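You operate a simulated robot arm through the tools that you are given. There is no shell and no other tool. Be economical: measure what you need, move in short steps, check, and stop when the job is done.

The job below is to be done with a simulated two-armed robot. You get a single attempt, and the scene is never put back.

## Task
Pick up the bottle marked "coolant" from the top sheet beside the numbered holes with one hand, pass it to the other hand and put it on the top of the service bench. Set down upright: bottle.

Only the result counts: the job must be done as asked and must still hold three seconds after the hand-in. Knocking over, shifting, dropping, spilling or breaking anything else fails it. Flat cloth is picked up by pressing the open fingertips on it (5 to 10 N) and closing them slowly along it; thin cloth reads only 2 to 8 mm in the jaws.

## Robot
Two 7-joint arms with two-finger parallel grippers on one trunk, on a base that drives. Base frame: it is fixed to the floor where the robot stands at the start and does not move with it; the origin is under the middle of the robot, x ahead of it, y to its left, z up. Lengths are in mm, angles in rad, forces in N, time in s.
The left shoulder is at the start at [50, 168, 1160], the right one opposite. With the tool pointing down near the work surface each hand reaches from about 100 to 600 mm from the robot's upright axis, wherever it stands, measured 20 degrees to its own side. Places, roughly: top of the service bench [4800, -2400, 800]. Payload 1.57 kg a hand.
The tool frame of a hand sits at the grasp point between the pads (the TCP): z along the fingers, y along the line on which they close. The tips reach 30 mm beyond it. The gripper opens to 80 mm. The fingers are 17 mm wide and 12 mm thick; the gripper's body (40 by 82 mm) begins 80 mm behind the TCP.
Orientation is that of the tool frame in the base frame, as a unit quaternion [w, x, y, z]. With the fingers straight down and closing along the base's y, the tool's x points along the base's -x, its y along +y and its z along -z.

## Interface
- The arms move only by the tool drive_tool. It takes "left_motion", "right_motion" or both (then of equal length, played together; a hand with none holds still); each is a list of rows, each an object (a shift or turn left out is 0, a gripper value left out holds the last) with "delta_pos": the shift along the tool's x, y, z in mm, a list of three; "rotation": the turn, a rotation vector about the tool's x, y, z in rad, a list of three. In form: [{"delta_pos": [tx, ty, tz], "rotation": [rx, ry, rz]}, ...]. A call has 1 to 12 rows; each row is the pose to reach, as a shift and turn from the pose commanded when the call began, along the tool's axes at that moment. "left_grip" and "right_grip" are, for a hand that has rows, the finger opening in mm, from 0 to 80, set as the call begins (left out, the last holds). Each row takes 0.2 s and may step no farther than 50 mm and 0.15 rad from the row before; otherwise, or with a gripper value out of range, the whole call is refused. Where a pose cannot be reached the arm comes as near as it can. A force on the tool above 40 N (or 10 N above the force at the start of the call, whichever is more), or a blocked arm, ends the call early, and 0.2 s more pass. Each finger travels about 45 mm/s and halts on what it meets, pressing with about 26 N; the grip force reading is that of the motor and also rises with nothing between the fingers. The clock runs only during rows and for 0.2 s after the last one: add rows that repeat a pose to give the fingers time. It gives the time, the measured TCP pose, the force on the tool (base axes), the opening and the grip force at its end, in the units of the frame above (readings bear some noise), with the torque about the TCP (base axes, N m) and any sound that the robot's microphone picked up.
- Cameras (640 x 400 px; columns grow to the right, rows downward): "scene" is now at [118.1, 46.9, 1417.2]; the picture's right is [0.50, -0.87, 0.00], its down [-0.09, -0.05, -0.99] and it looks along [0.86, 0.49, -0.10] (base axes); focal length 248 px, centre (320, 200). "left" rides on the left gripper at [72, 7, -122] in its tool frame; the picture's right is [-0.09, 1.00, 0.00], its down [-0.84, -0.08, -0.54] and it looks along [-0.54, -0.05, 0.84] (tool axes); focal length 238 px, centre (320, 200). "right" rides on the right gripper at [72, -6, -122] in its tool frame; the picture's right is [0.09, 1.00, 0.00], its down [-0.84, 0.08, -0.54] and it looks along [-0.54, 0.05, 0.84] (tool axes); focal length 238 px, centre (320, 200). There is no depth. A picture from a camera that has moved, and an enlarged one, comes with that camera's place and axes in the base frame and with its lens.
- get_image(camera): a new picture of that camera. No time passes.
- raise_lower(by): slides the trunk up (or, below 0, down) by that many mm; the arms and the scene camera ride with it, the base frame stays. It gives what a move gives, with no picture.
- drive_base(legs): drives the robot by 1 to 6 legs, each [ahead, left, turn to the left] in mm, mm and rad, along the robot's own axes; the way and the turn of a leg run together, so that a leg with both is an arc; at most 1500 mm and 3.142 rad a leg. The arms and the cameras ride along, it lands a little off, and it stops where it bumps. It gives what a move gives.
- head_to(pan, tilt): turns the head with the scene camera to pan (to the left, within 1.396 rad either way) and tilt (down, from -0.506 to 1.204), counted from straight ahead of the robot. It gives what a move gives.
- close_up(camera, box): a new picture of the part [left, top, right, bottom] of that camera's present view, enlarged. No time passes.
- finish_job(): hands the job in; it is judged then, once.

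Work in short steps. Places have to be worked out from the pictures, the camera data and where the tool is seen: move nearer, look again, correct. Check each grasp and each placing, and mend what went wrong. You have 120 turns and 88 pictures in all, those below and enlarged ones among them. Open the grippers and draw the arms clear of the work before you hand the job in, unless the task says otherwise; then end with one line.

The tools are called as name(argument=value, ...) on one line, values as JSON. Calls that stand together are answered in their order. drive_tool: Moves the arms, as the interface text tells. Its arguments: {"type":"object","properties":{"left_motion":{"type":"array"},"left_grip":{"type":"number"},"right_motion":{"type":"array"},"right_grip":{"type":"number"}},"required":[]} The other tools are called the same way: raise_lower (by) slides the trunk up or down; drive_base (legs) drives the base; head_to (pan, tilt) turns the head that bears the scene camera; get_image (camera) takes a picture; close_up (camera, box) takes an enlarged picture of a part of a camera's view; finish_job () hands the job in.

At the start:

```text
time: 0.0
left_tool_pos: [326.6, 467.0, 1355.1]
left_ee_rot: [0.0, 0.001, 1.0, 0.002]
left_contact_force: [0.3, -0.1, 0.5]
left_ft_torque: [0.01, 0.01, 0.02]
left_grip_width: 80.0
left_gripper_force: 0.1
right_tool_pos: [284.7, 12.6, 1355.4]
right_ee_rot: [0.0, 0.0, 1.0, 0.001]
right_contact_force: [-0.1, -0.8, 0.3]
right_ft_torque: [0.01, -0.01, 0.03]
right_grip_width: 80.3
right_gripper_force: 0.0
trunk travel left (down, up): [-328.0, 114.0]
robot x, y, heading: [1.2, 0.4, -0.004]
head pan, tilt: [0.52, 0.105]
```

scene: 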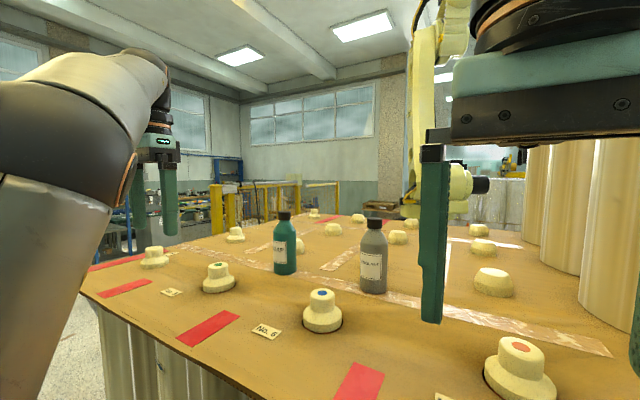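
right: 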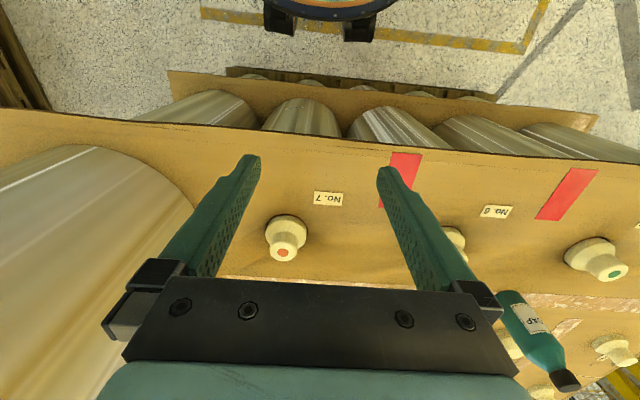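
left: 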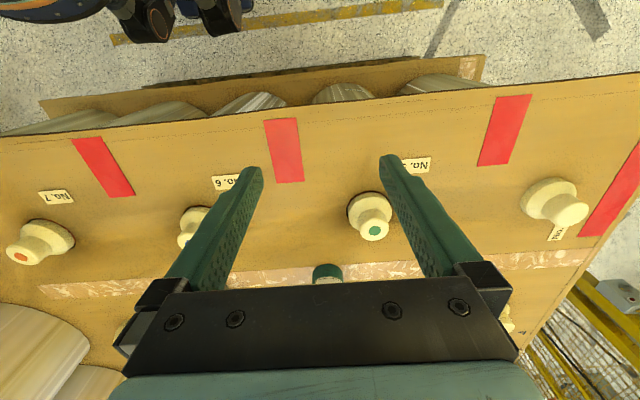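

The scene shows two bottles, one teal and one grey; I zoom in to read both labels.

close_up(camera="scene", box=[250, 190, 410, 310])

```text
3.33 times, centred on (330, 250) of scene
camera zoom: at [118.1, 46.9, 1417.2], right [0.5, -0.87, 0.0], down [-0.09, -0.05, -0.99], along [0.86, 0.49, -0.1], focal length 827 px, centre (287, 33)
```

zoom: 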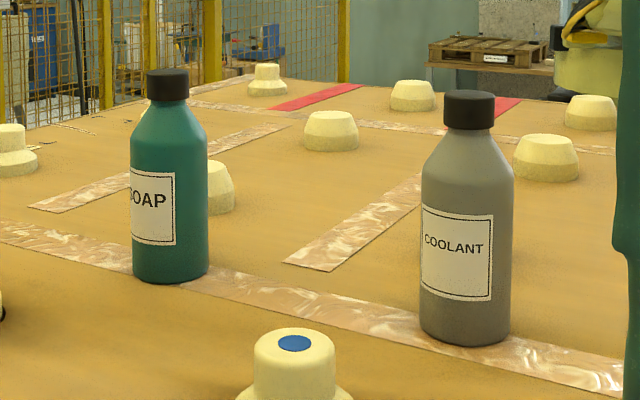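

The coolant bottle is the grey one, at about (661, 212), some 165 tall with a 35 mm cap. That is slightly out of reach with the tool straight down, so I look down to see how much room the base has before the table.

head_to(pan=0.0, tilt=1.1)

get_image(camera="scene")

```text
time: 1.3
left_tool_pos: [326.1, 467.1, 1355.9]
left_ee_rot: [0.001, 0.001, 1.0, 0.002]
left_contact_force: [-0.1, 0.2, -0.3]
left_ft_torque: [0.0, 0.0, 0.0]
left_grip_width: 79.9
left_gripper_force: 0.0
right_tool_pos: [283.6, 10.6, 1355.5]
right_ee_rot: [0.0, 0.0, 1.0, 0.001]
right_contact_force: [1.0, -1.0, 0.0]
right_ft_torque: [0.02, 0.03, 0.01]
right_grip_width: 80.1
right_gripper_force: 0.2
trunk travel left (down, up): [-328.0, 114.0]
robot x, y, heading: [2.2, -6.3, 0.0]
head pan, tilt: [0.0, 1.1]
```

```text
83 pictures are left
camera scene: at [101.3, 1.2, 1332.9], right [0.0, -1.0, 0.0], down [-0.89, 0.0, -0.45], along [0.45, 0.0, -0.89], focal length 248 px, centre (320, 200)
```

scene: 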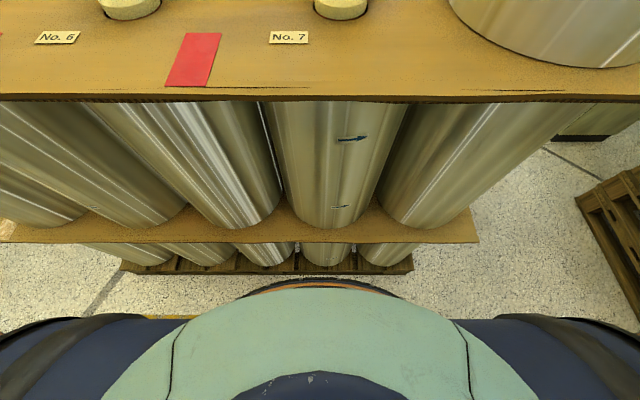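

The table edge is at x≈305, and the base front reaches no farther than x≈205, so there is about 95 mm of gap. I drive 60 mm ahead and raise the trunk.

drive_base(legs=[[60, 0, 0]])

raise_lower(by=100)

head_to(pan=0.3, tilt=0.45)

get_image(camera="scene")

```text
time: 2.4
left_tool_pos: [386.7, 466.1, 1355.6]
left_ee_rot: [0.002, 0.001, 1.0, 0.002]
left_contact_force: [-0.5, -0.5, -0.6]
left_ft_torque: [-0.01, -0.06, 0.02]
left_grip_width: 79.9
left_gripper_force: 0.0
right_tool_pos: [345.0, 13.4, 1354.2]
right_ee_rot: [0.0, -0.001, 1.0, 0.001]
right_contact_force: [-0.1, 0.9, -0.9]
right_ft_torque: [-0.02, -0.05, -0.01]
right_grip_width: 80.0
right_gripper_force: 0.1
trunk travel left (down, up): [-328.0, 114.0]
robot x, y, heading: [61.3, -0.2, -0.0]
head pan, tilt: [0.0, 1.1]
stopped in leg 1: the robot was blocked; the commanded pose is now the measured one
```

```text
time: 3.8
left_tool_pos: [388.2, 466.0, 1454.8]
left_ee_rot: [0.0, 0.001, 1.0, 0.002]
left_contact_force: [0.2, 0.2, 0.2]
left_ft_torque: [0.01, 0.04, -0.01]
left_grip_width: 79.8
left_gripper_force: 0.1
right_tool_pos: [346.4, 11.8, 1454.3]
right_ee_rot: [-0.001, 0.0, 1.0, 0.001]
right_contact_force: [0.0, 0.0, 0.5]
right_ft_torque: [0.03, -0.02, 0.0]
right_grip_width: 79.8
right_gripper_force: 0.1
trunk travel left (down, up): [-428.0, 14.0]
robot x, y, heading: [62.2, -4.3, -0.002]
head pan, tilt: [0.0, 1.1]
```

```text
time: 4.8
left_tool_pos: [388.1, 466.8, 1456.4]
left_ee_rot: [0.001, 0.001, 1.0, 0.002]
left_contact_force: [-0.2, -0.4, 0.1]
left_ft_torque: [0.02, 0.0, -0.01]
left_grip_width: 79.8
left_gripper_force: 0.1
right_tool_pos: [348.2, 12.5, 1455.5]
right_ee_rot: [-0.001, 0.0, 1.0, 0.001]
right_contact_force: [-0.2, -0.1, -0.2]
right_ft_torque: [-0.01, -0.02, -0.03]
right_grip_width: 80.2
right_gripper_force: 0.0
trunk travel left (down, up): [-428.0, 14.0]
robot x, y, heading: [64.4, 1.4, 0.004]
head pan, tilt: [0.3, 0.45]
```

```text
82 pictures are left
camera scene: at [188.0, 28.5, 1484.9], right [0.3, -0.96, 0.0], down [-0.42, -0.13, -0.9], along [0.86, 0.27, -0.44], focal length 248 px, centre (320, 200)
```

scene: 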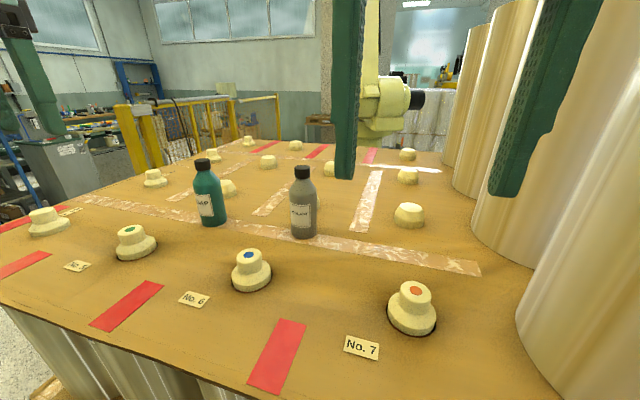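

The bottle's cap is at about (652, 212), with its top at z≈1320. I move the left hand to a pre-grasp 80 mm short of it, tilted forward 0.4 rad.

drive_tool(left_motion=[{"delta_pos": [-28, -32, 0], "rotation": [0, -0.05, 0]}, {"delta_pos": [-57, -64, 0], "rotation": [0, -0.1, 0]}, {"delta_pos": [-86, -96, 0], "rotation": [0, -0.15, 0]}, {"delta_pos": [-114, -128, 10], "rotation": [0, -0.2, 0]}, {"delta_pos": [-143, -160, 20], "rotation": [0, -0.25, 0]}, {"delta_pos": [-172, -192, 30], "rotation": [0, -0.3, 0]}, {"delta_pos": [-200, -224, 40], "rotation": [0, -0.35, 0]}, {"delta_pos": [-229, -255, 50], "rotation": [0, -0.4, 0]}, {"delta_pos": [-229, -255, 50], "rotation": [0, -0.4, 0]}], left_grip=80)

get_image(camera="left")

get_image(camera="scene")

```text
time: 6.8
left_tool_pos: [619.1, 213.6, 1405.7]
left_ee_rot: [0.2, 0.001, 0.98, 0.001]
left_contact_force: [-0.4, 0.3, 0.4]
left_ft_torque: [-0.01, 0.04, 0.03]
left_grip_width: 80.3
left_gripper_force: 0.1
right_tool_pos: [346.4, 11.5, 1455.5]
right_ee_rot: [0.0, 0.0, 1.0, 0.0]
right_contact_force: [-0.2, 0.1, 0.1]
right_ft_torque: [-0.01, 0.02, 0.0]
right_grip_width: 80.2
right_gripper_force: 0.1
trunk travel left (down, up): [-428.0, 14.0]
robot x, y, heading: [64.2, 1.2, 0.006]
head pan, tilt: [0.3, 0.45]
```

```text
81 pictures are left
camera left: at [504.8, 221.8, 1490.0], right [0.09, 1.0, 0.04], down [0.56, -0.08, 0.83], along [0.83, -0.05, -0.56], focal length 238 px, centre (320, 200)
```

left: 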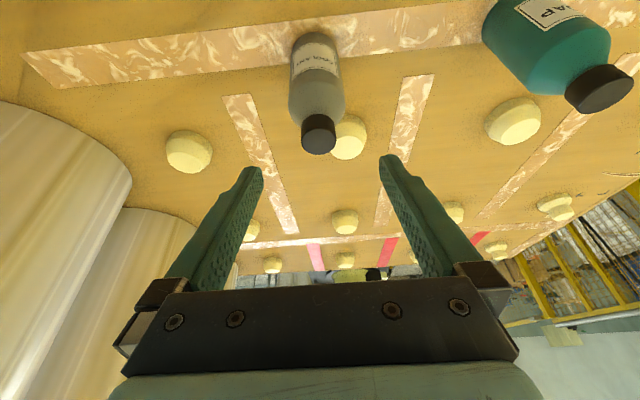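

```text
80 pictures are left
camera scene: at [187.6, 28.7, 1485.1], right [0.3, -0.96, 0.0], down [-0.42, -0.13, -0.9], along [0.86, 0.27, -0.43], focal length 248 px, centre (320, 200)
```

scene: 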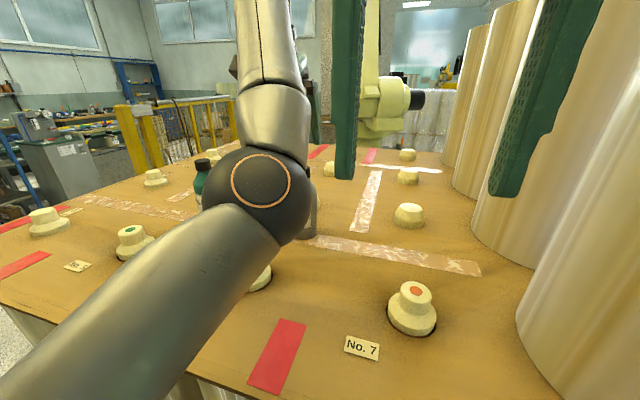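

The cap lies on the tool axis line as planned, at about (660, 214, 1312). I advance 50 mm along the fingers and look again.

drive_tool(left_motion=[{"delta_pos": [0, 0, 25]}, {"delta_pos": [0, 0, 50]}, {"delta_pos": [0, 0, 50]}])

get_image(camera="left")

```text
time: 7.6
left_tool_pos: [638.4, 213.8, 1360.7]
left_ee_rot: [0.199, 0.001, 0.98, 0.001]
left_contact_force: [0.3, 0.7, 0.2]
left_ft_torque: [0.03, -0.03, 0.01]
left_grip_width: 80.0
left_gripper_force: 0.0
right_tool_pos: [347.0, 12.2, 1454.9]
right_ee_rot: [0.0, 0.0, 1.0, 0.001]
right_contact_force: [0.7, -0.3, 0.6]
right_ft_torque: [0.03, -0.05, 0.02]
right_grip_width: 80.0
right_gripper_force: 0.1
trunk travel left (down, up): [-428.0, 14.0]
robot x, y, heading: [63.2, -2.7, -0.001]
head pan, tilt: [0.3, 0.45]
```

```text
79 pictures are left
camera left: at [525.5, 222.2, 1444.4], right [0.09, 1.0, 0.04], down [0.56, -0.08, 0.83], along [0.83, -0.05, -0.56], focal length 238 px, centre (320, 200)
```

left: 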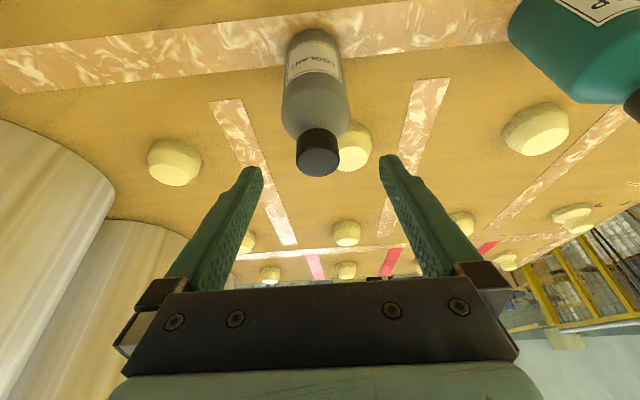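

The cap is centred between the fingers at about (662, 214). I advance 40 mm so the finger ends straddle it.

drive_tool(left_motion=[{"delta_pos": [0, 0, 20]}, {"delta_pos": [0, 0, 40]}, {"delta_pos": [0, 0, 40]}])

get_image(camera="left")

get_image(camera="right")

```text
time: 8.4
left_tool_pos: [651.3, 214.1, 1319.3]
left_ee_rot: [0.199, 0.002, 0.98, 0.001]
left_contact_force: [-0.3, -0.6, -0.2]
left_ft_torque: [0.0, 0.0, -0.01]
left_grip_width: 79.8
left_gripper_force: 0.1
right_tool_pos: [346.8, 12.5, 1455.0]
right_ee_rot: [0.0, 0.0, 1.0, 0.001]
right_contact_force: [0.4, 0.1, 0.3]
right_ft_torque: [-0.02, -0.01, 0.0]
right_grip_width: 80.0
right_gripper_force: 0.0
trunk travel left (down, up): [-428.0, 14.0]
robot x, y, heading: [62.8, 0.4, -0.005]
head pan, tilt: [0.3, 0.45]
```

```text
78 pictures are left
camera left: at [537.3, 221.4, 1402.8], right [0.09, 1.0, 0.04], down [0.56, -0.08, 0.83], along [0.83, -0.05, -0.56], focal length 238 px, centre (320, 200)
```

left: 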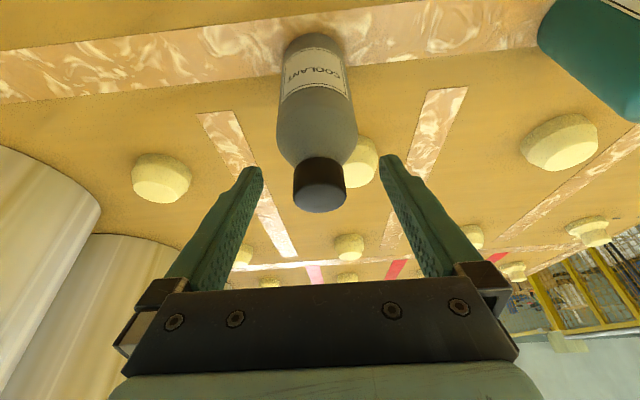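

```text
77 pictures are left
camera right: at [276.7, 3.9, 1576.6], right [-0.09, 1.0, 0.0], down [0.84, 0.08, 0.54], along [0.54, 0.05, -0.84], focal length 238 px, centre (320, 200)
```

right: 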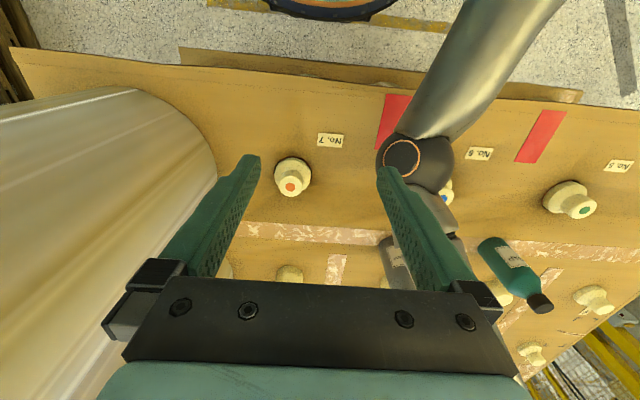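

The cap sits between the finger ends, centred left to right. I close the left gripper on it.

drive_tool(left_motion=[{"delta_pos": [0, 0, 0]}, {"delta_pos": [0, 0, 0]}, {"delta_pos": [0, 0, 0]}, {"delta_pos": [0, 0, 0]}, {"delta_pos": [0, 0, 0]}, {"delta_pos": [0, 0, 0]}], left_grip=20)

get_image(camera="left")

```text
time: 9.8
left_tool_pos: [650.2, 213.6, 1319.2]
left_ee_rot: [0.199, 0.002, 0.98, 0.001]
left_contact_force: [0.1, -1.2, 0.7]
left_ft_torque: [-0.18, -0.06, -0.02]
left_grip_width: 33.2
left_gripper_force: 26.0
right_tool_pos: [348.1, 12.0, 1454.4]
right_ee_rot: [-0.001, 0.0, 1.0, 0.002]
right_contact_force: [0.5, 0.0, -0.7]
right_ft_torque: [-0.01, 0.04, -0.02]
right_grip_width: 80.0
right_gripper_force: 0.1
trunk travel left (down, up): [-428.0, 14.0]
robot x, y, heading: [63.7, 1.7, -0.002]
head pan, tilt: [0.3, 0.45]
```

```text
76 pictures are left
camera left: at [537.5, 221.3, 1402.7], right [0.09, 1.0, 0.04], down [0.56, -0.08, 0.83], along [0.82, -0.05, -0.56], focal length 238 px, centre (320, 200)
```

left: 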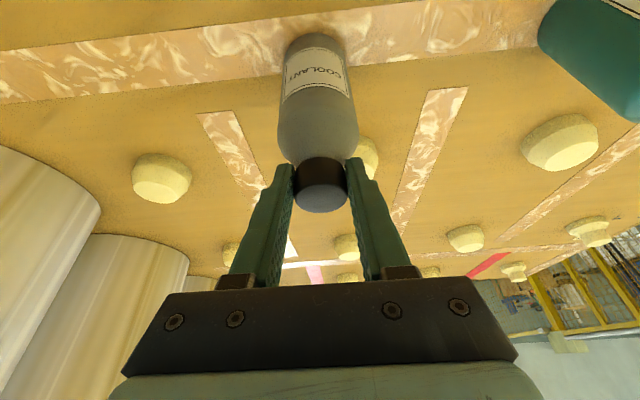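

Grip holds at 33 mm with 26 N. I lift 60 mm straight up and check.

drive_tool(left_motion=[{"delta_pos": [-4, 0, -9]}, {"delta_pos": [-12, 0, -28]}, {"delta_pos": [-23.5, 0, -55]}, {"delta_pos": [-23.5, 0, -55]}])

get_image(camera="left")

get_image(camera="scene")

```text
time: 10.8
left_tool_pos: [652.0, 211.3, 1381.0]
left_ee_rot: [0.199, 0.001, 0.98, 0.002]
left_contact_force: [0.1, 0.5, -5.0]
left_ft_torque: [0.03, 0.07, 0.03]
left_grip_width: 33.6
left_gripper_force: 26.3
right_tool_pos: [348.0, 12.1, 1453.8]
right_ee_rot: [0.0, 0.0, 1.0, 0.001]
right_contact_force: [-0.4, 0.0, -0.1]
right_ft_torque: [0.01, -0.01, 0.01]
right_grip_width: 80.1
right_gripper_force: 0.1
trunk travel left (down, up): [-428.0, 14.0]
robot x, y, heading: [62.6, 3.0, 0.003]
head pan, tilt: [0.3, 0.45]
```

```text
75 pictures are left
camera left: at [539.4, 219.4, 1465.7], right [0.09, 1.0, 0.04], down [0.56, -0.08, 0.82], along [0.82, -0.05, -0.56], focal length 238 px, centre (320, 200)
```

left: 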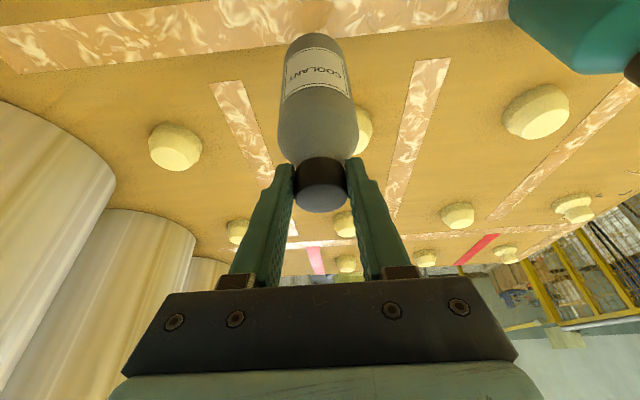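

```text
74 pictures are left
camera scene: at [189.0, 28.6, 1484.9], right [0.3, -0.96, 0.0], down [-0.42, -0.13, -0.9], along [0.86, 0.27, -0.44], focal length 248 px, centre (320, 200)
```

scene: 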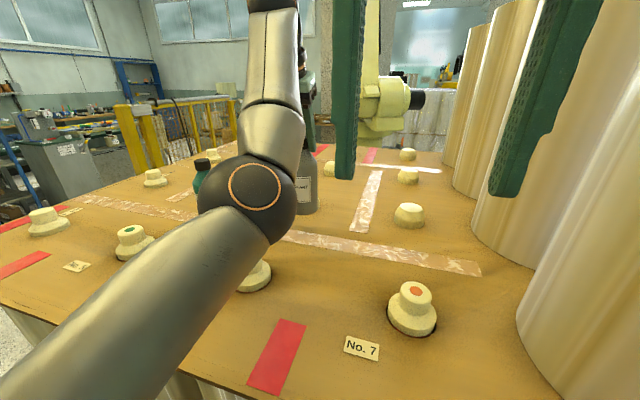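

The bottle hangs upright, about 0.5 kg and clear of the table. I raise it a bit more and draw it back toward the robot.

drive_tool(left_motion=[{"delta_pos": [-10, 0, -36]}, {"delta_pos": [20, 0, -60]}, {"delta_pos": [60, 0, -78]}, {"delta_pos": [100, 0, -95]}, {"delta_pos": [135, 0, -110]}, {"delta_pos": [164, 0, -124]}, {"delta_pos": [164, 0, -124]}])

get_image(camera="scene")

```text
time: 12.4
left_tool_pos: [588.8, 220.9, 1446.2]
left_ee_rot: [0.197, 0.0, 0.98, 0.0]
left_contact_force: [0.0, 0.0, -4.3]
left_ft_torque: [-0.03, 0.04, -0.01]
left_grip_width: 33.3
left_gripper_force: 26.1
left hand out of reach, approached as far as the arm can: row 3, 4, 5, 6, 7
right_tool_pos: [345.7, 11.3, 1455.4]
right_ee_rot: [-0.001, 0.0, 1.0, 0.001]
right_contact_force: [0.0, 0.1, 0.1]
right_ft_torque: [-0.02, 0.01, -0.02]
right_grip_width: 80.2
right_gripper_force: 0.1
trunk travel left (down, up): [-428.0, 14.0]
robot x, y, heading: [61.9, 0.8, 0.003]
head pan, tilt: [0.3, 0.45]
```

```text
73 pictures are left
camera scene: at [188.1, 28.6, 1485.0], right [0.3, -0.96, 0.0], down [-0.42, -0.13, -0.9], along [0.86, 0.27, -0.44], focal length 248 px, centre (320, 200)
```

scene: 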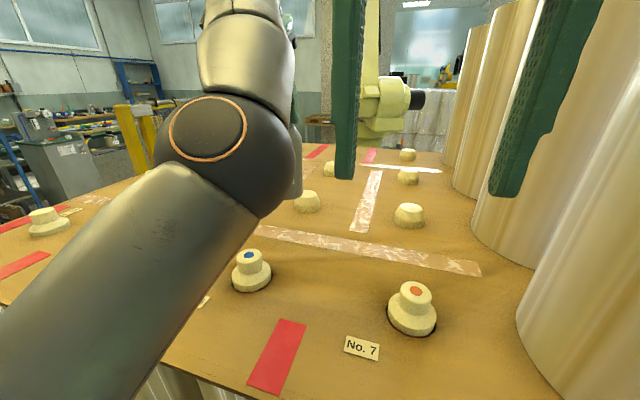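

The arm hits a joint limit there, but the bottle's bottom is well clear of the plugs (~1280), so I back the base away from the table.

drive_base(legs=[[-550, 0, 0]])

head_to(pan=-0.5, tilt=0.3)

get_image(camera="scene")

get_image(camera="left")

```text
time: 14.9
left_tool_pos: [170.9, 225.1, 1446.9]
left_ee_rot: [0.199, -0.008, 0.98, 0.001]
left_contact_force: [0.2, 0.0, -4.0]
left_ft_torque: [-0.03, 0.03, 0.03]
left_grip_width: 33.4
left_gripper_force: 26.0
right_tool_pos: [-67.6, 13.9, 1456.0]
right_ee_rot: [0.0, -0.006, 1.0, 0.001]
right_contact_force: [0.1, -0.4, -1.0]
right_ft_torque: [0.0, 0.0, -0.01]
right_grip_width: 80.0
right_gripper_force: 0.0
trunk travel left (down, up): [-428.0, 14.0]
robot x, y, heading: [-352.0, -1.8, 0.008]
head pan, tilt: [0.3, 0.45]
stopped in leg 1: the robot was blocked; the commanded pose is now the measured one
```

```text
time: 16.0
left_tool_pos: [171.3, 225.0, 1447.8]
left_ee_rot: [0.199, -0.008, 0.98, 0.001]
left_contact_force: [-0.7, -0.1, -3.4]
left_ft_torque: [0.0, 0.03, -0.03]
left_grip_width: 33.5
left_gripper_force: 25.8
right_tool_pos: [-67.6, 12.9, 1455.9]
right_ee_rot: [0.001, -0.006, 1.0, 0.001]
right_contact_force: [0.2, 1.2, -0.4]
right_ft_torque: [-0.02, 0.0, 0.01]
right_grip_width: 80.4
right_gripper_force: 0.0
trunk travel left (down, up): [-428.0, 14.0]
robot x, y, heading: [-349.4, -7.7, 0.01]
head pan, tilt: [-0.499, 0.3]
```

```text
72 pictures are left
camera scene: at [-230.5, -44.4, 1498.9], right [-0.47, -0.88, 0.0], down [-0.26, 0.14, -0.96], along [0.84, -0.45, -0.3], focal length 248 px, centre (320, 200)
```

scene: 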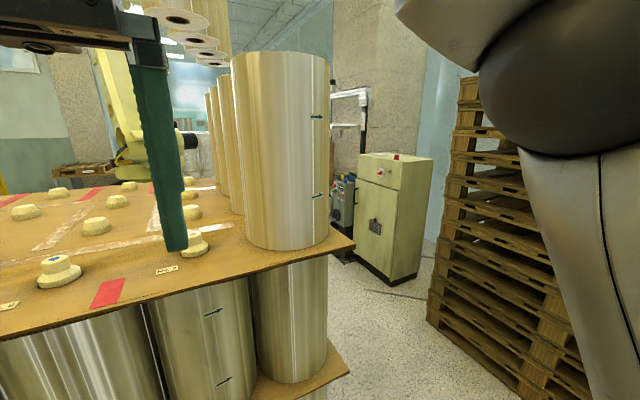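

```text
71 pictures are left
camera left: at [58.8, 231.7, 1532.0], right [0.07, 1.0, 0.03], down [0.56, -0.07, 0.82], along [0.82, -0.04, -0.56], focal length 238 px, centre (320, 200)
```

left: 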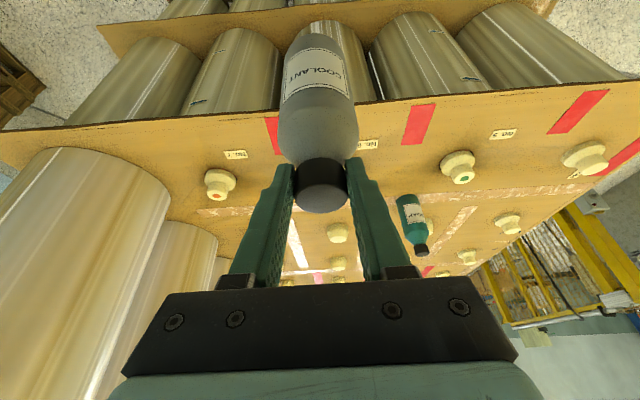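

Something behind blocks the base at x≈-350, but the bottle is clear of the table. I look to the right for the way around the table.

head_to(pan=-1.39, tilt=0.5)

get_image(camera="scene")

```text
time: 17.2
left_tool_pos: [172.3, 224.8, 1446.8]
left_ee_rot: [0.199, -0.007, 0.98, 0.001]
left_contact_force: [-0.4, 0.2, -4.0]
left_ft_torque: [0.04, 0.05, 0.02]
left_grip_width: 33.5
left_gripper_force: 25.4
right_tool_pos: [-67.2, 13.6, 1455.5]
right_ee_rot: [0.001, -0.006, 1.0, 0.001]
right_contact_force: [0.0, 0.2, -0.4]
right_ft_torque: [0.02, -0.01, 0.0]
right_grip_width: 80.2
right_gripper_force: 0.0
trunk travel left (down, up): [-428.0, 14.0]
robot x, y, heading: [-350.8, -5.6, 0.011]
head pan, tilt: [-1.389, 0.499]
```

```text
70 pictures are left
camera scene: at [-295.6, -90.0, 1480.6], right [-0.98, -0.19, 0.0], down [-0.09, 0.47, -0.88], along [0.17, -0.86, -0.48], focal length 248 px, centre (320, 200)
```

scene: 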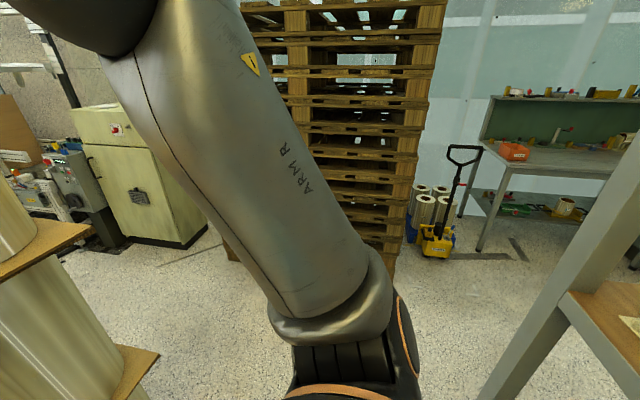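

The floor between the table (its right edge at y≈-430) and the pallet stack (y≈-1530) is clear. I ease 40 mm forward off the obstacle and strafe right.

drive_base(legs=[[40, 0, 0], [0, -950, 0]])

head_to(pan=0.0, tilt=0.25)

get_image(camera="scene")

```text
time: 22.6
left_tool_pos: [226.0, -698.8, 1446.8]
left_ee_rot: [0.198, -0.015, 0.98, 0.002]
left_contact_force: [-0.6, -0.1, -3.7]
left_ft_torque: [0.02, 0.02, -0.01]
left_grip_width: 33.4
left_gripper_force: 26.6
right_tool_pos: [-10.0, -916.1, 1457.2]
right_ee_rot: [0.0, -0.015, 1.0, 0.001]
right_contact_force: [-1.1, 0.2, -0.3]
right_ft_torque: [0.04, 0.02, 0.03]
right_grip_width: 80.2
right_gripper_force: 0.1
trunk travel left (down, up): [-428.0, 14.0]
robot x, y, heading: [-291.4, -934.0, 0.029]
head pan, tilt: [-1.389, 0.499]
```

```text
time: 24.1
left_tool_pos: [226.7, -698.6, 1447.6]
left_ee_rot: [0.198, -0.016, 0.98, 0.003]
left_contact_force: [-0.2, 0.2, -4.1]
left_ft_torque: [-0.02, 0.06, 0.0]
left_grip_width: 33.8
left_gripper_force: 26.2
right_tool_pos: [-9.1, -916.1, 1455.0]
right_ee_rot: [0.001, -0.015, 1.0, 0.001]
right_contact_force: [-0.4, 0.9, 0.4]
right_ft_torque: [0.02, 0.0, 0.02]
right_grip_width: 80.2
right_gripper_force: 0.1
trunk travel left (down, up): [-428.0, 14.0]
robot x, y, heading: [-294.4, -933.7, 0.023]
head pan, tilt: [0.0, 0.25]
```

```text
69 pictures are left
camera scene: at [-161.3, -930.0, 1503.6], right [0.03, -1.0, 0.0], down [-0.25, -0.01, -0.97], along [0.97, 0.03, -0.25], focal length 248 px, centre (320, 200)
```

scene: 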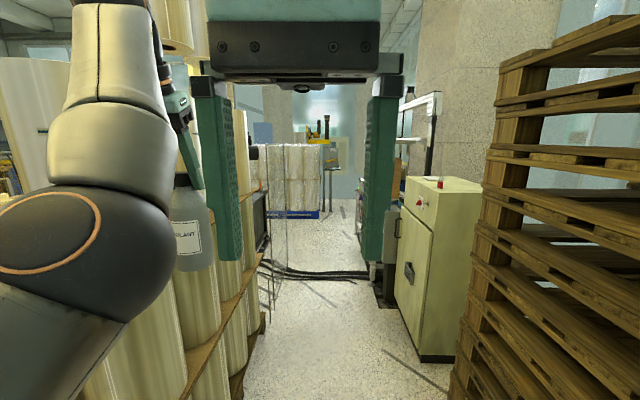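

The corridor ahead runs along y≈-950. There is free space here, so I set up the handover: the left hand brings the bottle 120 mm toward the middle while the right hand moves aside and begins turning to a sideways grip.

drive_tool(left_motion=[{"delta_pos": [0, -15, 0]}, {"delta_pos": [0, -30, 0]}, {"delta_pos": [0, -45, 0]}, {"delta_pos": [0, -60, 0]}, {"delta_pos": [0, -75, 0]}, {"delta_pos": [0, -90, 0]}, {"delta_pos": [0, -105, 0]}, {"delta_pos": [0, -120, 0]}], right_motion=[{"delta_pos": [-12, -23, 9], "rotation": [-0.085, 0.085, 0.085]}, {"delta_pos": [-24, -45, 18], "rotation": [-0.17, 0.17, 0.17]}, {"delta_pos": [-36, -68, 27], "rotation": [-0.255, 0.255, 0.255]}, {"delta_pos": [-48, -90, 36], "rotation": [-0.34, 0.34, 0.34]}, {"delta_pos": [-60, -113, 45], "rotation": [-0.425, 0.425, 0.425]}, {"delta_pos": [-72, -135, 54], "rotation": [-0.51, 0.51, 0.51]}, {"delta_pos": [-84, -158, 63], "rotation": [-0.595, 0.595, 0.595]}, {"delta_pos": [-95, -180, 75], "rotation": [-0.68, 0.68, 0.68]}])

get_image(camera="scene")

```text
time: 25.9
left_tool_pos: [238.3, -769.8, 1458.9]
left_ee_rot: [0.199, -0.019, 0.98, 0.0]
left_contact_force: [1.1, -1.1, -3.3]
left_ft_torque: [0.01, 0.01, 0.01]
left_grip_width: 33.5
left_gripper_force: 26.1
left hand out of reach, approached as far as the arm can: row 1, 2, 3, 4, 5, 6, 7, 8
right_tool_pos: [93.5, -1093.6, 1379.5]
right_ee_rot: [-0.326, 0.308, 0.835, 0.317]
right_contact_force: [0.1, -0.3, 0.0]
right_ft_torque: [0.01, 0.0, -0.01]
right_grip_width: 79.8
right_gripper_force: 0.3
trunk travel left (down, up): [-428.0, 14.0]
robot x, y, heading: [-291.9, -937.7, 0.029]
head pan, tilt: [0.0, 0.25]
```

```text
68 pictures are left
camera scene: at [-160.9, -931.1, 1503.6], right [0.03, -1.0, 0.0], down [-0.25, -0.01, -0.97], along [0.97, 0.03, -0.25], focal length 248 px, centre (320, 200)
```

scene: 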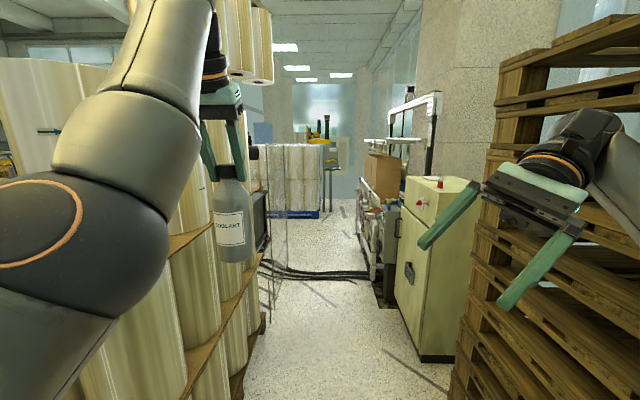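

The left hand cannot come further in, but the bottle at robot-frame (546, 152), bottom z≈1294, is within the right hand's reach. I finish turning the right hand and bring it to a standoff at the bottle's right side.

drive_tool(right_motion=[{"delta_pos": [-9, 30, 12.5], "rotation": [-0.0756, 0.0756, 0.0756]}, {"delta_pos": [-18, 60, 25], "rotation": [-0.1512, 0.1512, 0.1512]}, {"delta_pos": [-27, 91, 37.5], "rotation": [-0.2268, 0.2268, 0.2268]}, {"delta_pos": [-36, 121, 50], "rotation": [-0.3024, 0.3024, 0.3024]}, {"delta_pos": [-45, 151, 62.5], "rotation": [-0.378, 0.378, 0.378]}, {"delta_pos": [-54, 182, 75], "rotation": [-0.4536, 0.4536, 0.4536]}, {"delta_pos": [-62, 212, 88], "rotation": [-0.5293, 0.5293, 0.5293]}, {"delta_pos": [-62, 212, 88], "rotation": [-0.5293, 0.5293, 0.5293]}], right_grip=80)

get_image(camera="scene")

get_image(camera="right")

get_image(camera="left")

```text
time: 27.7
left_tool_pos: [236.8, -768.8, 1459.8]
left_ee_rot: [0.198, -0.018, 0.98, 0.0]
left_contact_force: [0.1, -0.3, -3.9]
left_ft_torque: [0.02, 0.05, 0.01]
left_grip_width: 33.7
left_gripper_force: 25.7
right_tool_pos: [250.1, -918.7, 1351.4]
right_ee_rot: [0.508, -0.492, -0.506, -0.494]
right_contact_force: [0.7, -0.5, -0.5]
right_ft_torque: [-0.03, 0.01, 0.0]
right_grip_width: 80.0
right_gripper_force: 0.1
trunk travel left (down, up): [-428.0, 14.0]
robot x, y, heading: [-295.1, -938.2, 0.026]
head pan, tilt: [0.0, 0.25]
```

```text
67 pictures are left
camera scene: at [-161.5, -930.4, 1503.7], right [0.03, -1.0, 0.0], down [-0.25, -0.01, -0.97], along [0.97, 0.03, -0.25], focal length 248 px, centre (320, 200)
```

scene: 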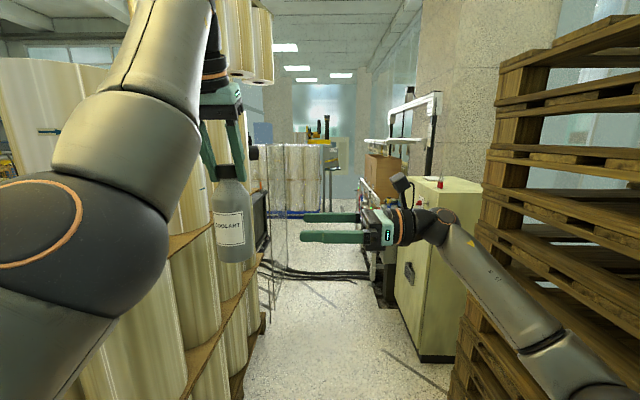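

```text
66 pictures are left
camera right: at [248.7, -1041.8, 1423.8], right [1.0, 0.03, 0.09], down [0.09, -0.54, -0.84], along [0.03, 0.84, -0.54], focal length 238 px, centre (320, 200)
```

right: 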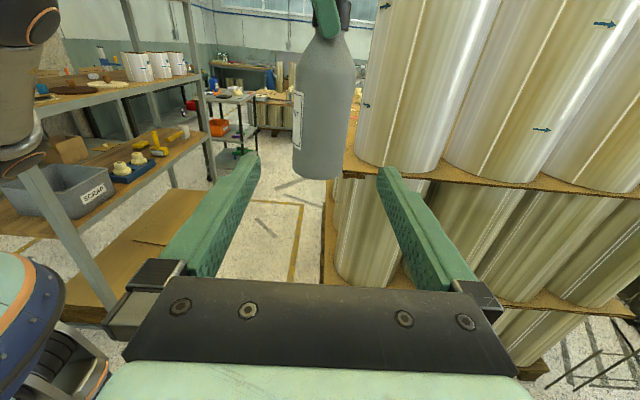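

```text
65 pictures are left
camera left: at [124.1, -763.8, 1543.6], right [0.05, 1.0, 0.03], down [0.56, -0.05, 0.83], along [0.83, -0.02, -0.56], focal length 238 px, centre (320, 200)
```

left: 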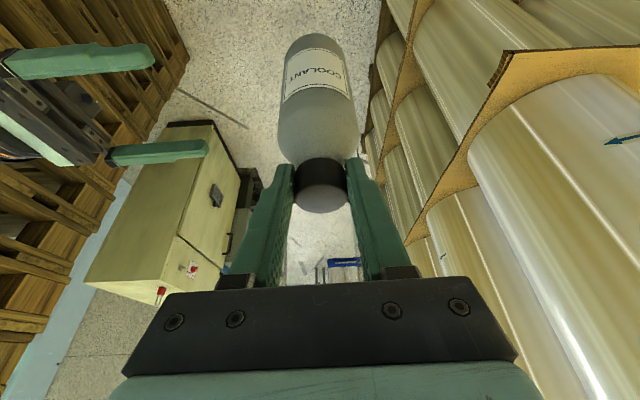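

The right hand is aligned with the bottle axis (x≈250) and about 57 mm above its bottom. I advance 75 mm and check the clearance at the fingertips.

drive_tool(right_motion=[{"delta_pos": [0, 1, 40]}, {"delta_pos": [0, 2, 75]}, {"delta_pos": [0, 2, 75]}])

get_image(camera="right")

get_image(camera="left")

```text
time: 28.5
left_tool_pos: [238.1, -767.4, 1459.3]
left_ee_rot: [0.198, -0.019, 0.98, 0.0]
left_contact_force: [0.7, 0.6, -4.0]
left_ft_torque: [0.02, 0.01, 0.0]
left_grip_width: 33.5
left_gripper_force: 26.2
right_tool_pos: [248.5, -841.3, 1355.7]
right_ee_rot: [0.507, -0.492, -0.506, -0.494]
right_contact_force: [0.7, -0.6, 0.2]
right_ft_torque: [0.0, 0.0, 0.01]
right_grip_width: 80.0
right_gripper_force: 0.0
trunk travel left (down, up): [-428.0, 14.0]
robot x, y, heading: [-290.5, -933.9, 0.029]
head pan, tilt: [0.0, 0.25]
```

```text
64 pictures are left
camera right: at [247.4, -964.7, 1426.6], right [1.0, 0.03, 0.09], down [0.09, -0.54, -0.84], along [0.03, 0.84, -0.54], focal length 238 px, centre (320, 200)
```

right: 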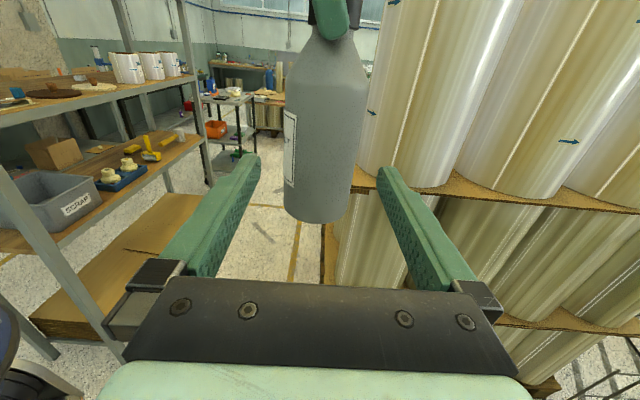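

```text
63 pictures are left
camera left: at [124.4, -764.0, 1543.5], right [0.05, 1.0, 0.03], down [0.56, -0.05, 0.82], along [0.83, -0.02, -0.56], focal length 238 px, centre (320, 200)
```

left: 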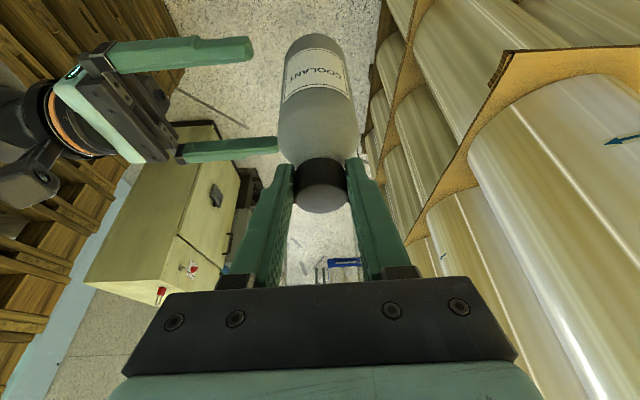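

Clearance is even on both sides. I advance the last 72 mm around the body.

drive_tool(right_motion=[{"delta_pos": [0, 2, 24]}, {"delta_pos": [0, 3, 48]}, {"delta_pos": [0, 3.5, 72]}, {"delta_pos": [0, 3.5, 72]}])

get_image(camera="right")

get_image(camera="left")

```text
time: 29.5
left_tool_pos: [236.7, -768.8, 1459.5]
left_ee_rot: [0.199, -0.019, 0.98, 0.001]
left_contact_force: [0.4, 0.2, -4.2]
left_ft_torque: [-0.01, 0.04, 0.01]
left_grip_width: 33.5
left_gripper_force: 25.4
right_tool_pos: [251.0, -770.1, 1353.1]
right_ee_rot: [0.508, -0.492, -0.507, -0.493]
right_contact_force: [-0.9, -0.5, 0.5]
right_ft_torque: [-0.01, -0.02, -0.03]
right_grip_width: 80.1
right_gripper_force: 0.0
trunk travel left (down, up): [-428.0, 14.0]
robot x, y, heading: [-292.9, -934.6, 0.027]
head pan, tilt: [0.0, 0.25]
```

```text
62 pictures are left
camera right: at [250.1, -893.3, 1424.7], right [1.0, 0.03, 0.09], down [0.09, -0.54, -0.84], along [0.03, 0.84, -0.54], focal length 238 px, centre (320, 200)
```

right: 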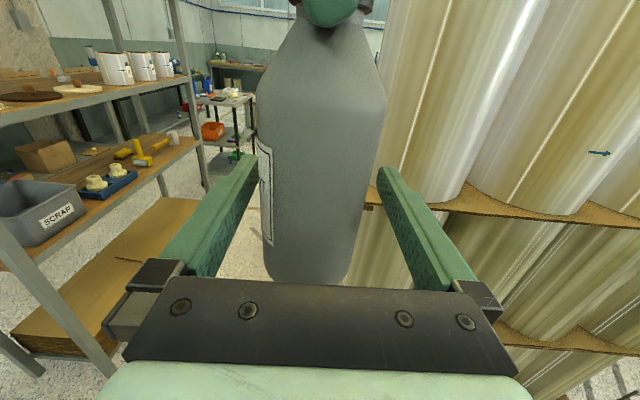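

```text
61 pictures are left
camera left: at [124.5, -764.0, 1543.5], right [0.05, 1.0, 0.03], down [0.56, -0.05, 0.82], along [0.83, -0.02, -0.56], focal length 238 px, centre (320, 200)
```

left: 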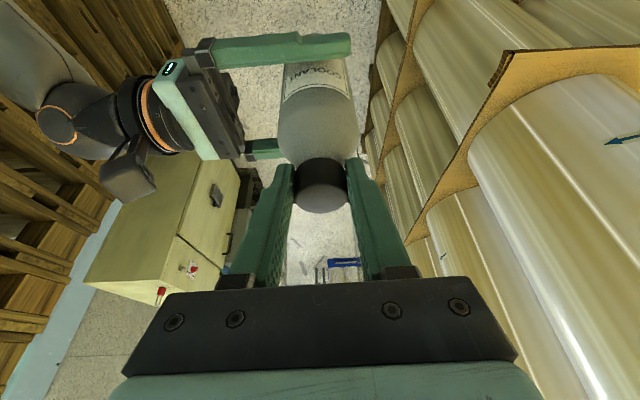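

The right fingers straddle the body with their tips at its far side. I close the right gripper.

drive_tool(right_motion=[{"delta_pos": [0, 0, 0]}, {"delta_pos": [0, 0, 0]}, {"delta_pos": [0, 0, 0]}, {"delta_pos": [0, 0, 0]}], right_grip=50)

```text
time: 30.5
left_tool_pos: [238.8, -768.6, 1458.5]
left_ee_rot: [0.2, -0.019, 0.98, 0.001]
left_contact_force: [15.9, 3.0, -1.0]
left_ft_torque: [0.15, -0.81, 0.0]
left_grip_width: 33.4
left_gripper_force: 26.3
right_tool_pos: [250.5, -769.7, 1353.5]
right_ee_rot: [-0.508, 0.491, 0.509, 0.493]
right_contact_force: [-14.8, -2.4, 0.9]
right_ft_torque: [0.14, -0.79, 0.04]
right_grip_width: 61.5
right_gripper_force: 25.9
trunk travel left (down, up): [-428.0, 14.0]
robot x, y, heading: [-291.6, -936.5, 0.03]
head pan, tilt: [0.0, 0.25]
```

Both hands hold the bottle, but about 15 N of side force shows the right hand slightly too far forward. I nudge it back to relieve that.

drive_tool(right_motion=[{"delta_pos": [0, -1, 0]}, {"delta_pos": [0, -2, 0]}])

```text
time: 31.1
left_tool_pos: [238.0, -767.2, 1458.4]
left_ee_rot: [0.198, -0.019, 0.98, -0.001]
left_contact_force: [9.6, -3.1, -2.6]
left_ft_torque: [0.09, -0.75, -0.11]
left_grip_width: 33.6
left_gripper_force: 25.6
right_tool_pos: [249.1, -769.1, 1352.7]
right_ee_rot: [0.508, -0.492, -0.507, -0.493]
right_contact_force: [-10.0, 4.1, 0.5]
right_ft_torque: [-0.44, -0.27, 0.13]
right_grip_width: 61.6
right_gripper_force: 25.8
trunk travel left (down, up): [-428.0, 14.0]
robot x, y, heading: [-295.2, -933.5, 0.031]
head pan, tilt: [0.0, 0.25]
```

drive_tool(right_motion=[{"delta_pos": [0, -1.5, 0]}, {"delta_pos": [0, -3, 0]}])

```text
time: 31.7
left_tool_pos: [236.5, -768.6, 1459.9]
left_ee_rot: [0.196, -0.018, 0.98, 0.0]
left_contact_force: [-3.1, -9.6, -1.3]
left_ft_torque: [-0.46, 0.12, -0.26]
left_grip_width: 33.5
left_gripper_force: 26.5
right_tool_pos: [248.0, -769.4, 1352.8]
right_ee_rot: [0.507, -0.493, -0.506, -0.493]
right_contact_force: [2.7, 9.3, -0.1]
right_ft_torque: [-0.63, 0.17, 0.13]
right_grip_width: 61.7
right_gripper_force: 26.6
trunk travel left (down, up): [-428.0, 14.0]
robot x, y, heading: [-292.8, -934.0, 0.028]
head pan, tilt: [0.0, 0.25]
```

The side force is mostly gone. The right hand has a firm 61.7 mm grip, so I open the left.

drive_tool(left_motion=[{"delta_pos": [0, 0, 0]}, {"delta_pos": [0, 0, 0]}, {"delta_pos": [0, 0, 0]}], left_grip=80)

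get_image(camera="left")

```text
time: 32.5
left_tool_pos: [238.0, -767.1, 1459.4]
left_ee_rot: [0.198, -0.018, 0.98, 0.0]
left_contact_force: [-0.3, -0.2, -0.5]
left_ft_torque: [0.0, 0.01, -0.01]
left_grip_width: 80.1
left_gripper_force: 0.0
right_tool_pos: [246.4, -770.0, 1351.6]
right_ee_rot: [0.508, -0.492, -0.507, -0.493]
right_contact_force: [0.2, 0.0, -0.2]
right_ft_torque: [-0.02, -0.03, 0.0]
right_grip_width: 61.6
right_gripper_force: 26.1
trunk travel left (down, up): [-428.0, 14.0]
robot x, y, heading: [-294.3, -935.4, 0.028]
head pan, tilt: [0.0, 0.25]
```

```text
60 pictures are left
camera left: at [124.2, -763.4, 1543.7], right [0.05, 1.0, 0.03], down [0.56, -0.05, 0.83], along [0.83, -0.02, -0.56], focal length 238 px, centre (320, 200)
```

left: 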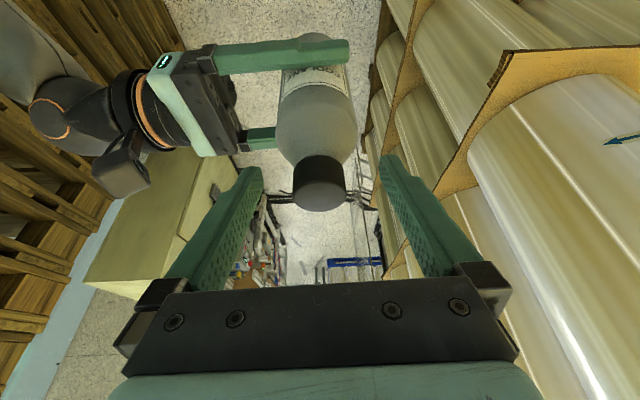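

The bottle stays in the right hand. I draw the left fingers back off the cap along their axis.

drive_tool(left_motion=[{"delta_pos": [0, 0, -20]}, {"delta_pos": [0, 0, -40]}, {"delta_pos": [0, 0, -60]}, {"delta_pos": [0, 0, -60]}])

get_image(camera="scene")

```text
time: 33.5
left_tool_pos: [202.9, -767.5, 1497.0]
left_ee_rot: [0.199, -0.015, 0.98, 0.003]
left_contact_force: [-0.6, -0.6, 0.7]
left_ft_torque: [0.0, -0.03, 0.05]
left_grip_width: 79.9
left_gripper_force: 0.1
left hand out of reach, approached as far as the arm can: row 1, 2, 3, 4
right_tool_pos: [246.5, -769.6, 1353.8]
right_ee_rot: [0.508, -0.492, -0.507, -0.493]
right_contact_force: [-0.8, -0.1, 0.3]
right_ft_torque: [0.02, 0.02, -0.01]
right_grip_width: 61.4
right_gripper_force: 26.8
trunk travel left (down, up): [-428.0, 14.0]
robot x, y, heading: [-293.9, -935.1, 0.026]
head pan, tilt: [0.0, 0.25]
```

```text
59 pictures are left
camera scene: at [-161.0, -930.1, 1503.6], right [0.03, -1.0, 0.0], down [-0.25, -0.01, -0.97], along [0.97, 0.03, -0.25], focal length 248 px, centre (320, 200)
```

scene: 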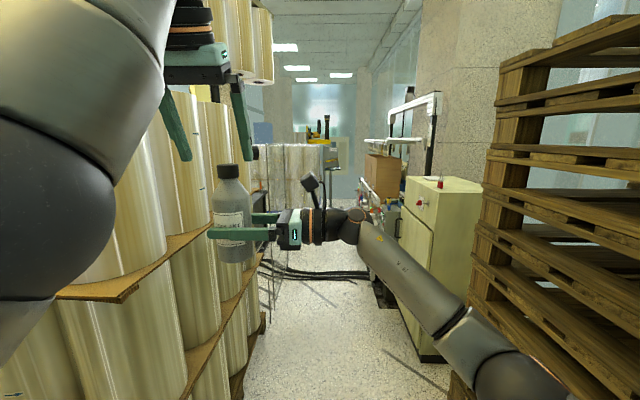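

The left tips are now just above the cap. I straighten the left tool and draw it back and to the left.

drive_tool(left_motion=[{"delta_pos": [10, 0, -12], "rotation": [0, 0.1, 0]}, {"delta_pos": [35, 0, -25], "rotation": [0, 0.2, 0]}, {"delta_pos": [70, 15, -42], "rotation": [0, 0.3, 0]}, {"delta_pos": [100, 50, -58], "rotation": [0, 0.4, 0]}, {"delta_pos": [120, 90, -68], "rotation": [0, 0.4, 0]}, {"delta_pos": [139, 130, -80], "rotation": [0, 0.4, 0]}, {"delta_pos": [139, 175, -80], "rotation": [0, 0.4, 0]}, {"delta_pos": [139, 220, -80], "rotation": [0, 0.4, 0]}])

head_to(pan=0.0, tilt=0.35)

get_image(camera="scene")

```text
time: 35.3
left_tool_pos: [29.6, -551.7, 1475.7]
left_ee_rot: [0.001, -0.016, 1.0, -0.002]
left_contact_force: [0.5, 0.0, -0.2]
left_ft_torque: [-0.07, -0.01, -0.02]
left_grip_width: 80.2
left_gripper_force: 0.0
left hand out of reach, approached as far as the arm can: row 1, 2, 3, 4, 5, 6, 7, 8
right_tool_pos: [246.1, -768.7, 1352.4]
right_ee_rot: [-0.507, 0.492, 0.509, 0.492]
right_contact_force: [-0.7, 0.8, -0.5]
right_ft_torque: [-0.04, 0.0, 0.02]
right_grip_width: 61.4
right_gripper_force: 25.9
trunk travel left (down, up): [-428.0, 14.0]
robot x, y, heading: [-295.4, -934.1, 0.03]
head pan, tilt: [0.0, 0.25]
```

```text
time: 36.0
left_tool_pos: [31.2, -556.6, 1475.2]
left_ee_rot: [0.0, -0.016, 1.0, -0.001]
left_contact_force: [-0.6, 0.1, -0.4]
left_ft_torque: [0.05, 0.01, -0.02]
left_grip_width: 79.7
left_gripper_force: 0.0
right_tool_pos: [245.4, -770.4, 1353.6]
right_ee_rot: [0.508, -0.492, -0.507, -0.493]
right_contact_force: [-0.1, -0.3, 0.1]
right_ft_torque: [0.01, 0.0, 0.0]
right_grip_width: 61.2
right_gripper_force: 26.3
trunk travel left (down, up): [-428.0, 14.0]
robot x, y, heading: [-294.4, -938.7, 0.03]
head pan, tilt: [0.0, 0.351]
```

```text
58 pictures are left
camera scene: at [-161.5, -930.4, 1494.2], right [0.03, -1.0, 0.0], down [-0.34, -0.01, -0.94], along [0.94, 0.03, -0.34], focal length 248 px, centre (320, 200)
```

scene: 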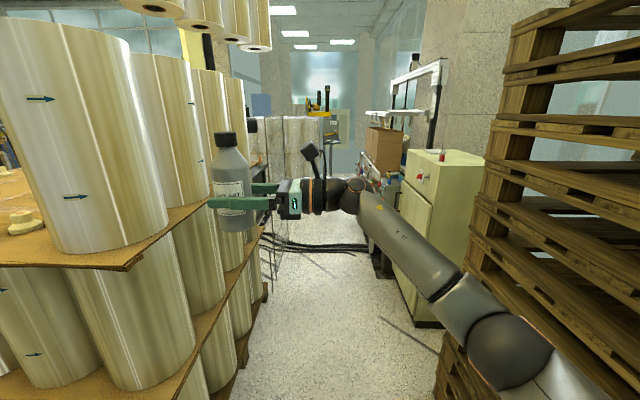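

The handover is done and the bottle is upright in the right hand. I square the heading, shift 50 mm right and drive along the corridor.

drive_base(legs=[[0, -50, -0.03], [1400, 0, 0]])

get_image(camera="scene")

```text
time: 43.5
left_tool_pos: [1427.3, -599.2, 1476.5]
left_ee_rot: [0.001, -0.01, 1.0, -0.001]
left_contact_force: [0.4, 0.2, 0.8]
left_ft_torque: [0.01, 0.0, 0.0]
left_grip_width: 79.8
left_gripper_force: 0.1
right_tool_pos: [1639.5, -815.9, 1353.1]
right_ee_rot: [0.505, -0.495, -0.504, -0.496]
right_contact_force: [-0.4, -0.5, 0.4]
right_ft_torque: [0.0, 0.0, 0.01]
right_grip_width: 61.7
right_gripper_force: 26.4
trunk travel left (down, up): [-428.0, 14.0]
robot x, y, heading: [1100.2, -976.4, 0.019]
head pan, tilt: [0.0, 0.351]
```

```text
57 pictures are left
camera scene: at [1230.0, -971.8, 1494.2], right [0.02, -1.0, 0.0], down [-0.34, -0.01, -0.94], along [0.94, 0.01, -0.34], focal length 248 px, centre (320, 200)
```

scene: 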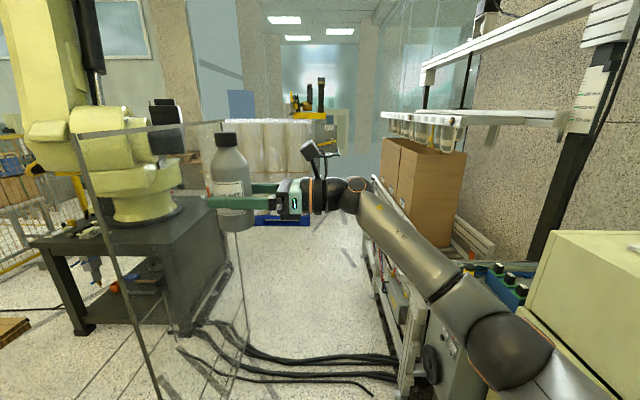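

There is a glass guard on the left (y≈-480, top z≈1450) and a conveyor on the right (y≈-1400). I check where the left elbow is before passing.

head_to(pan=1.2, tilt=0.5)

get_image(camera="scene")

```text
time: 44.9
left_tool_pos: [1428.1, -599.0, 1476.3]
left_ee_rot: [0.0, -0.009, 1.0, -0.001]
left_contact_force: [-0.6, 0.4, 0.2]
left_ft_torque: [0.0, -0.02, -0.01]
left_grip_width: 79.9
left_gripper_force: 0.1
right_tool_pos: [1639.4, -816.4, 1352.8]
right_ee_rot: [0.505, -0.495, -0.504, -0.496]
right_contact_force: [0.0, 0.1, 0.6]
right_ft_torque: [0.02, 0.02, 0.02]
right_grip_width: 61.3
right_gripper_force: 25.6
trunk travel left (down, up): [-428.0, 14.0]
robot x, y, heading: [1097.9, -978.7, 0.013]
head pan, tilt: [1.201, 0.499]
```

```text
56 pictures are left
camera scene: at [1168.4, -888.0, 1480.5], right [0.94, -0.35, 0.0], down [-0.17, -0.45, -0.88], along [0.3, 0.82, -0.48], focal length 248 px, centre (320, 200)
```

scene: 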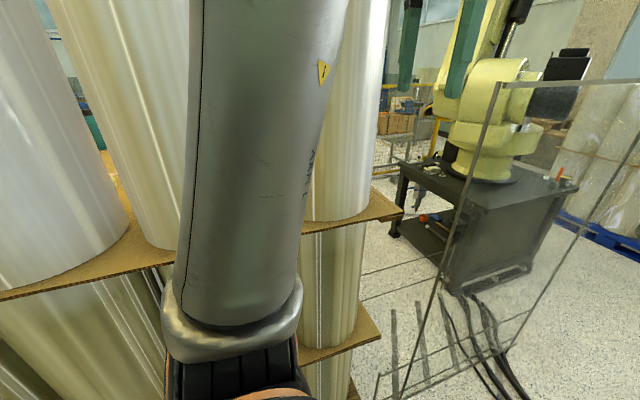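

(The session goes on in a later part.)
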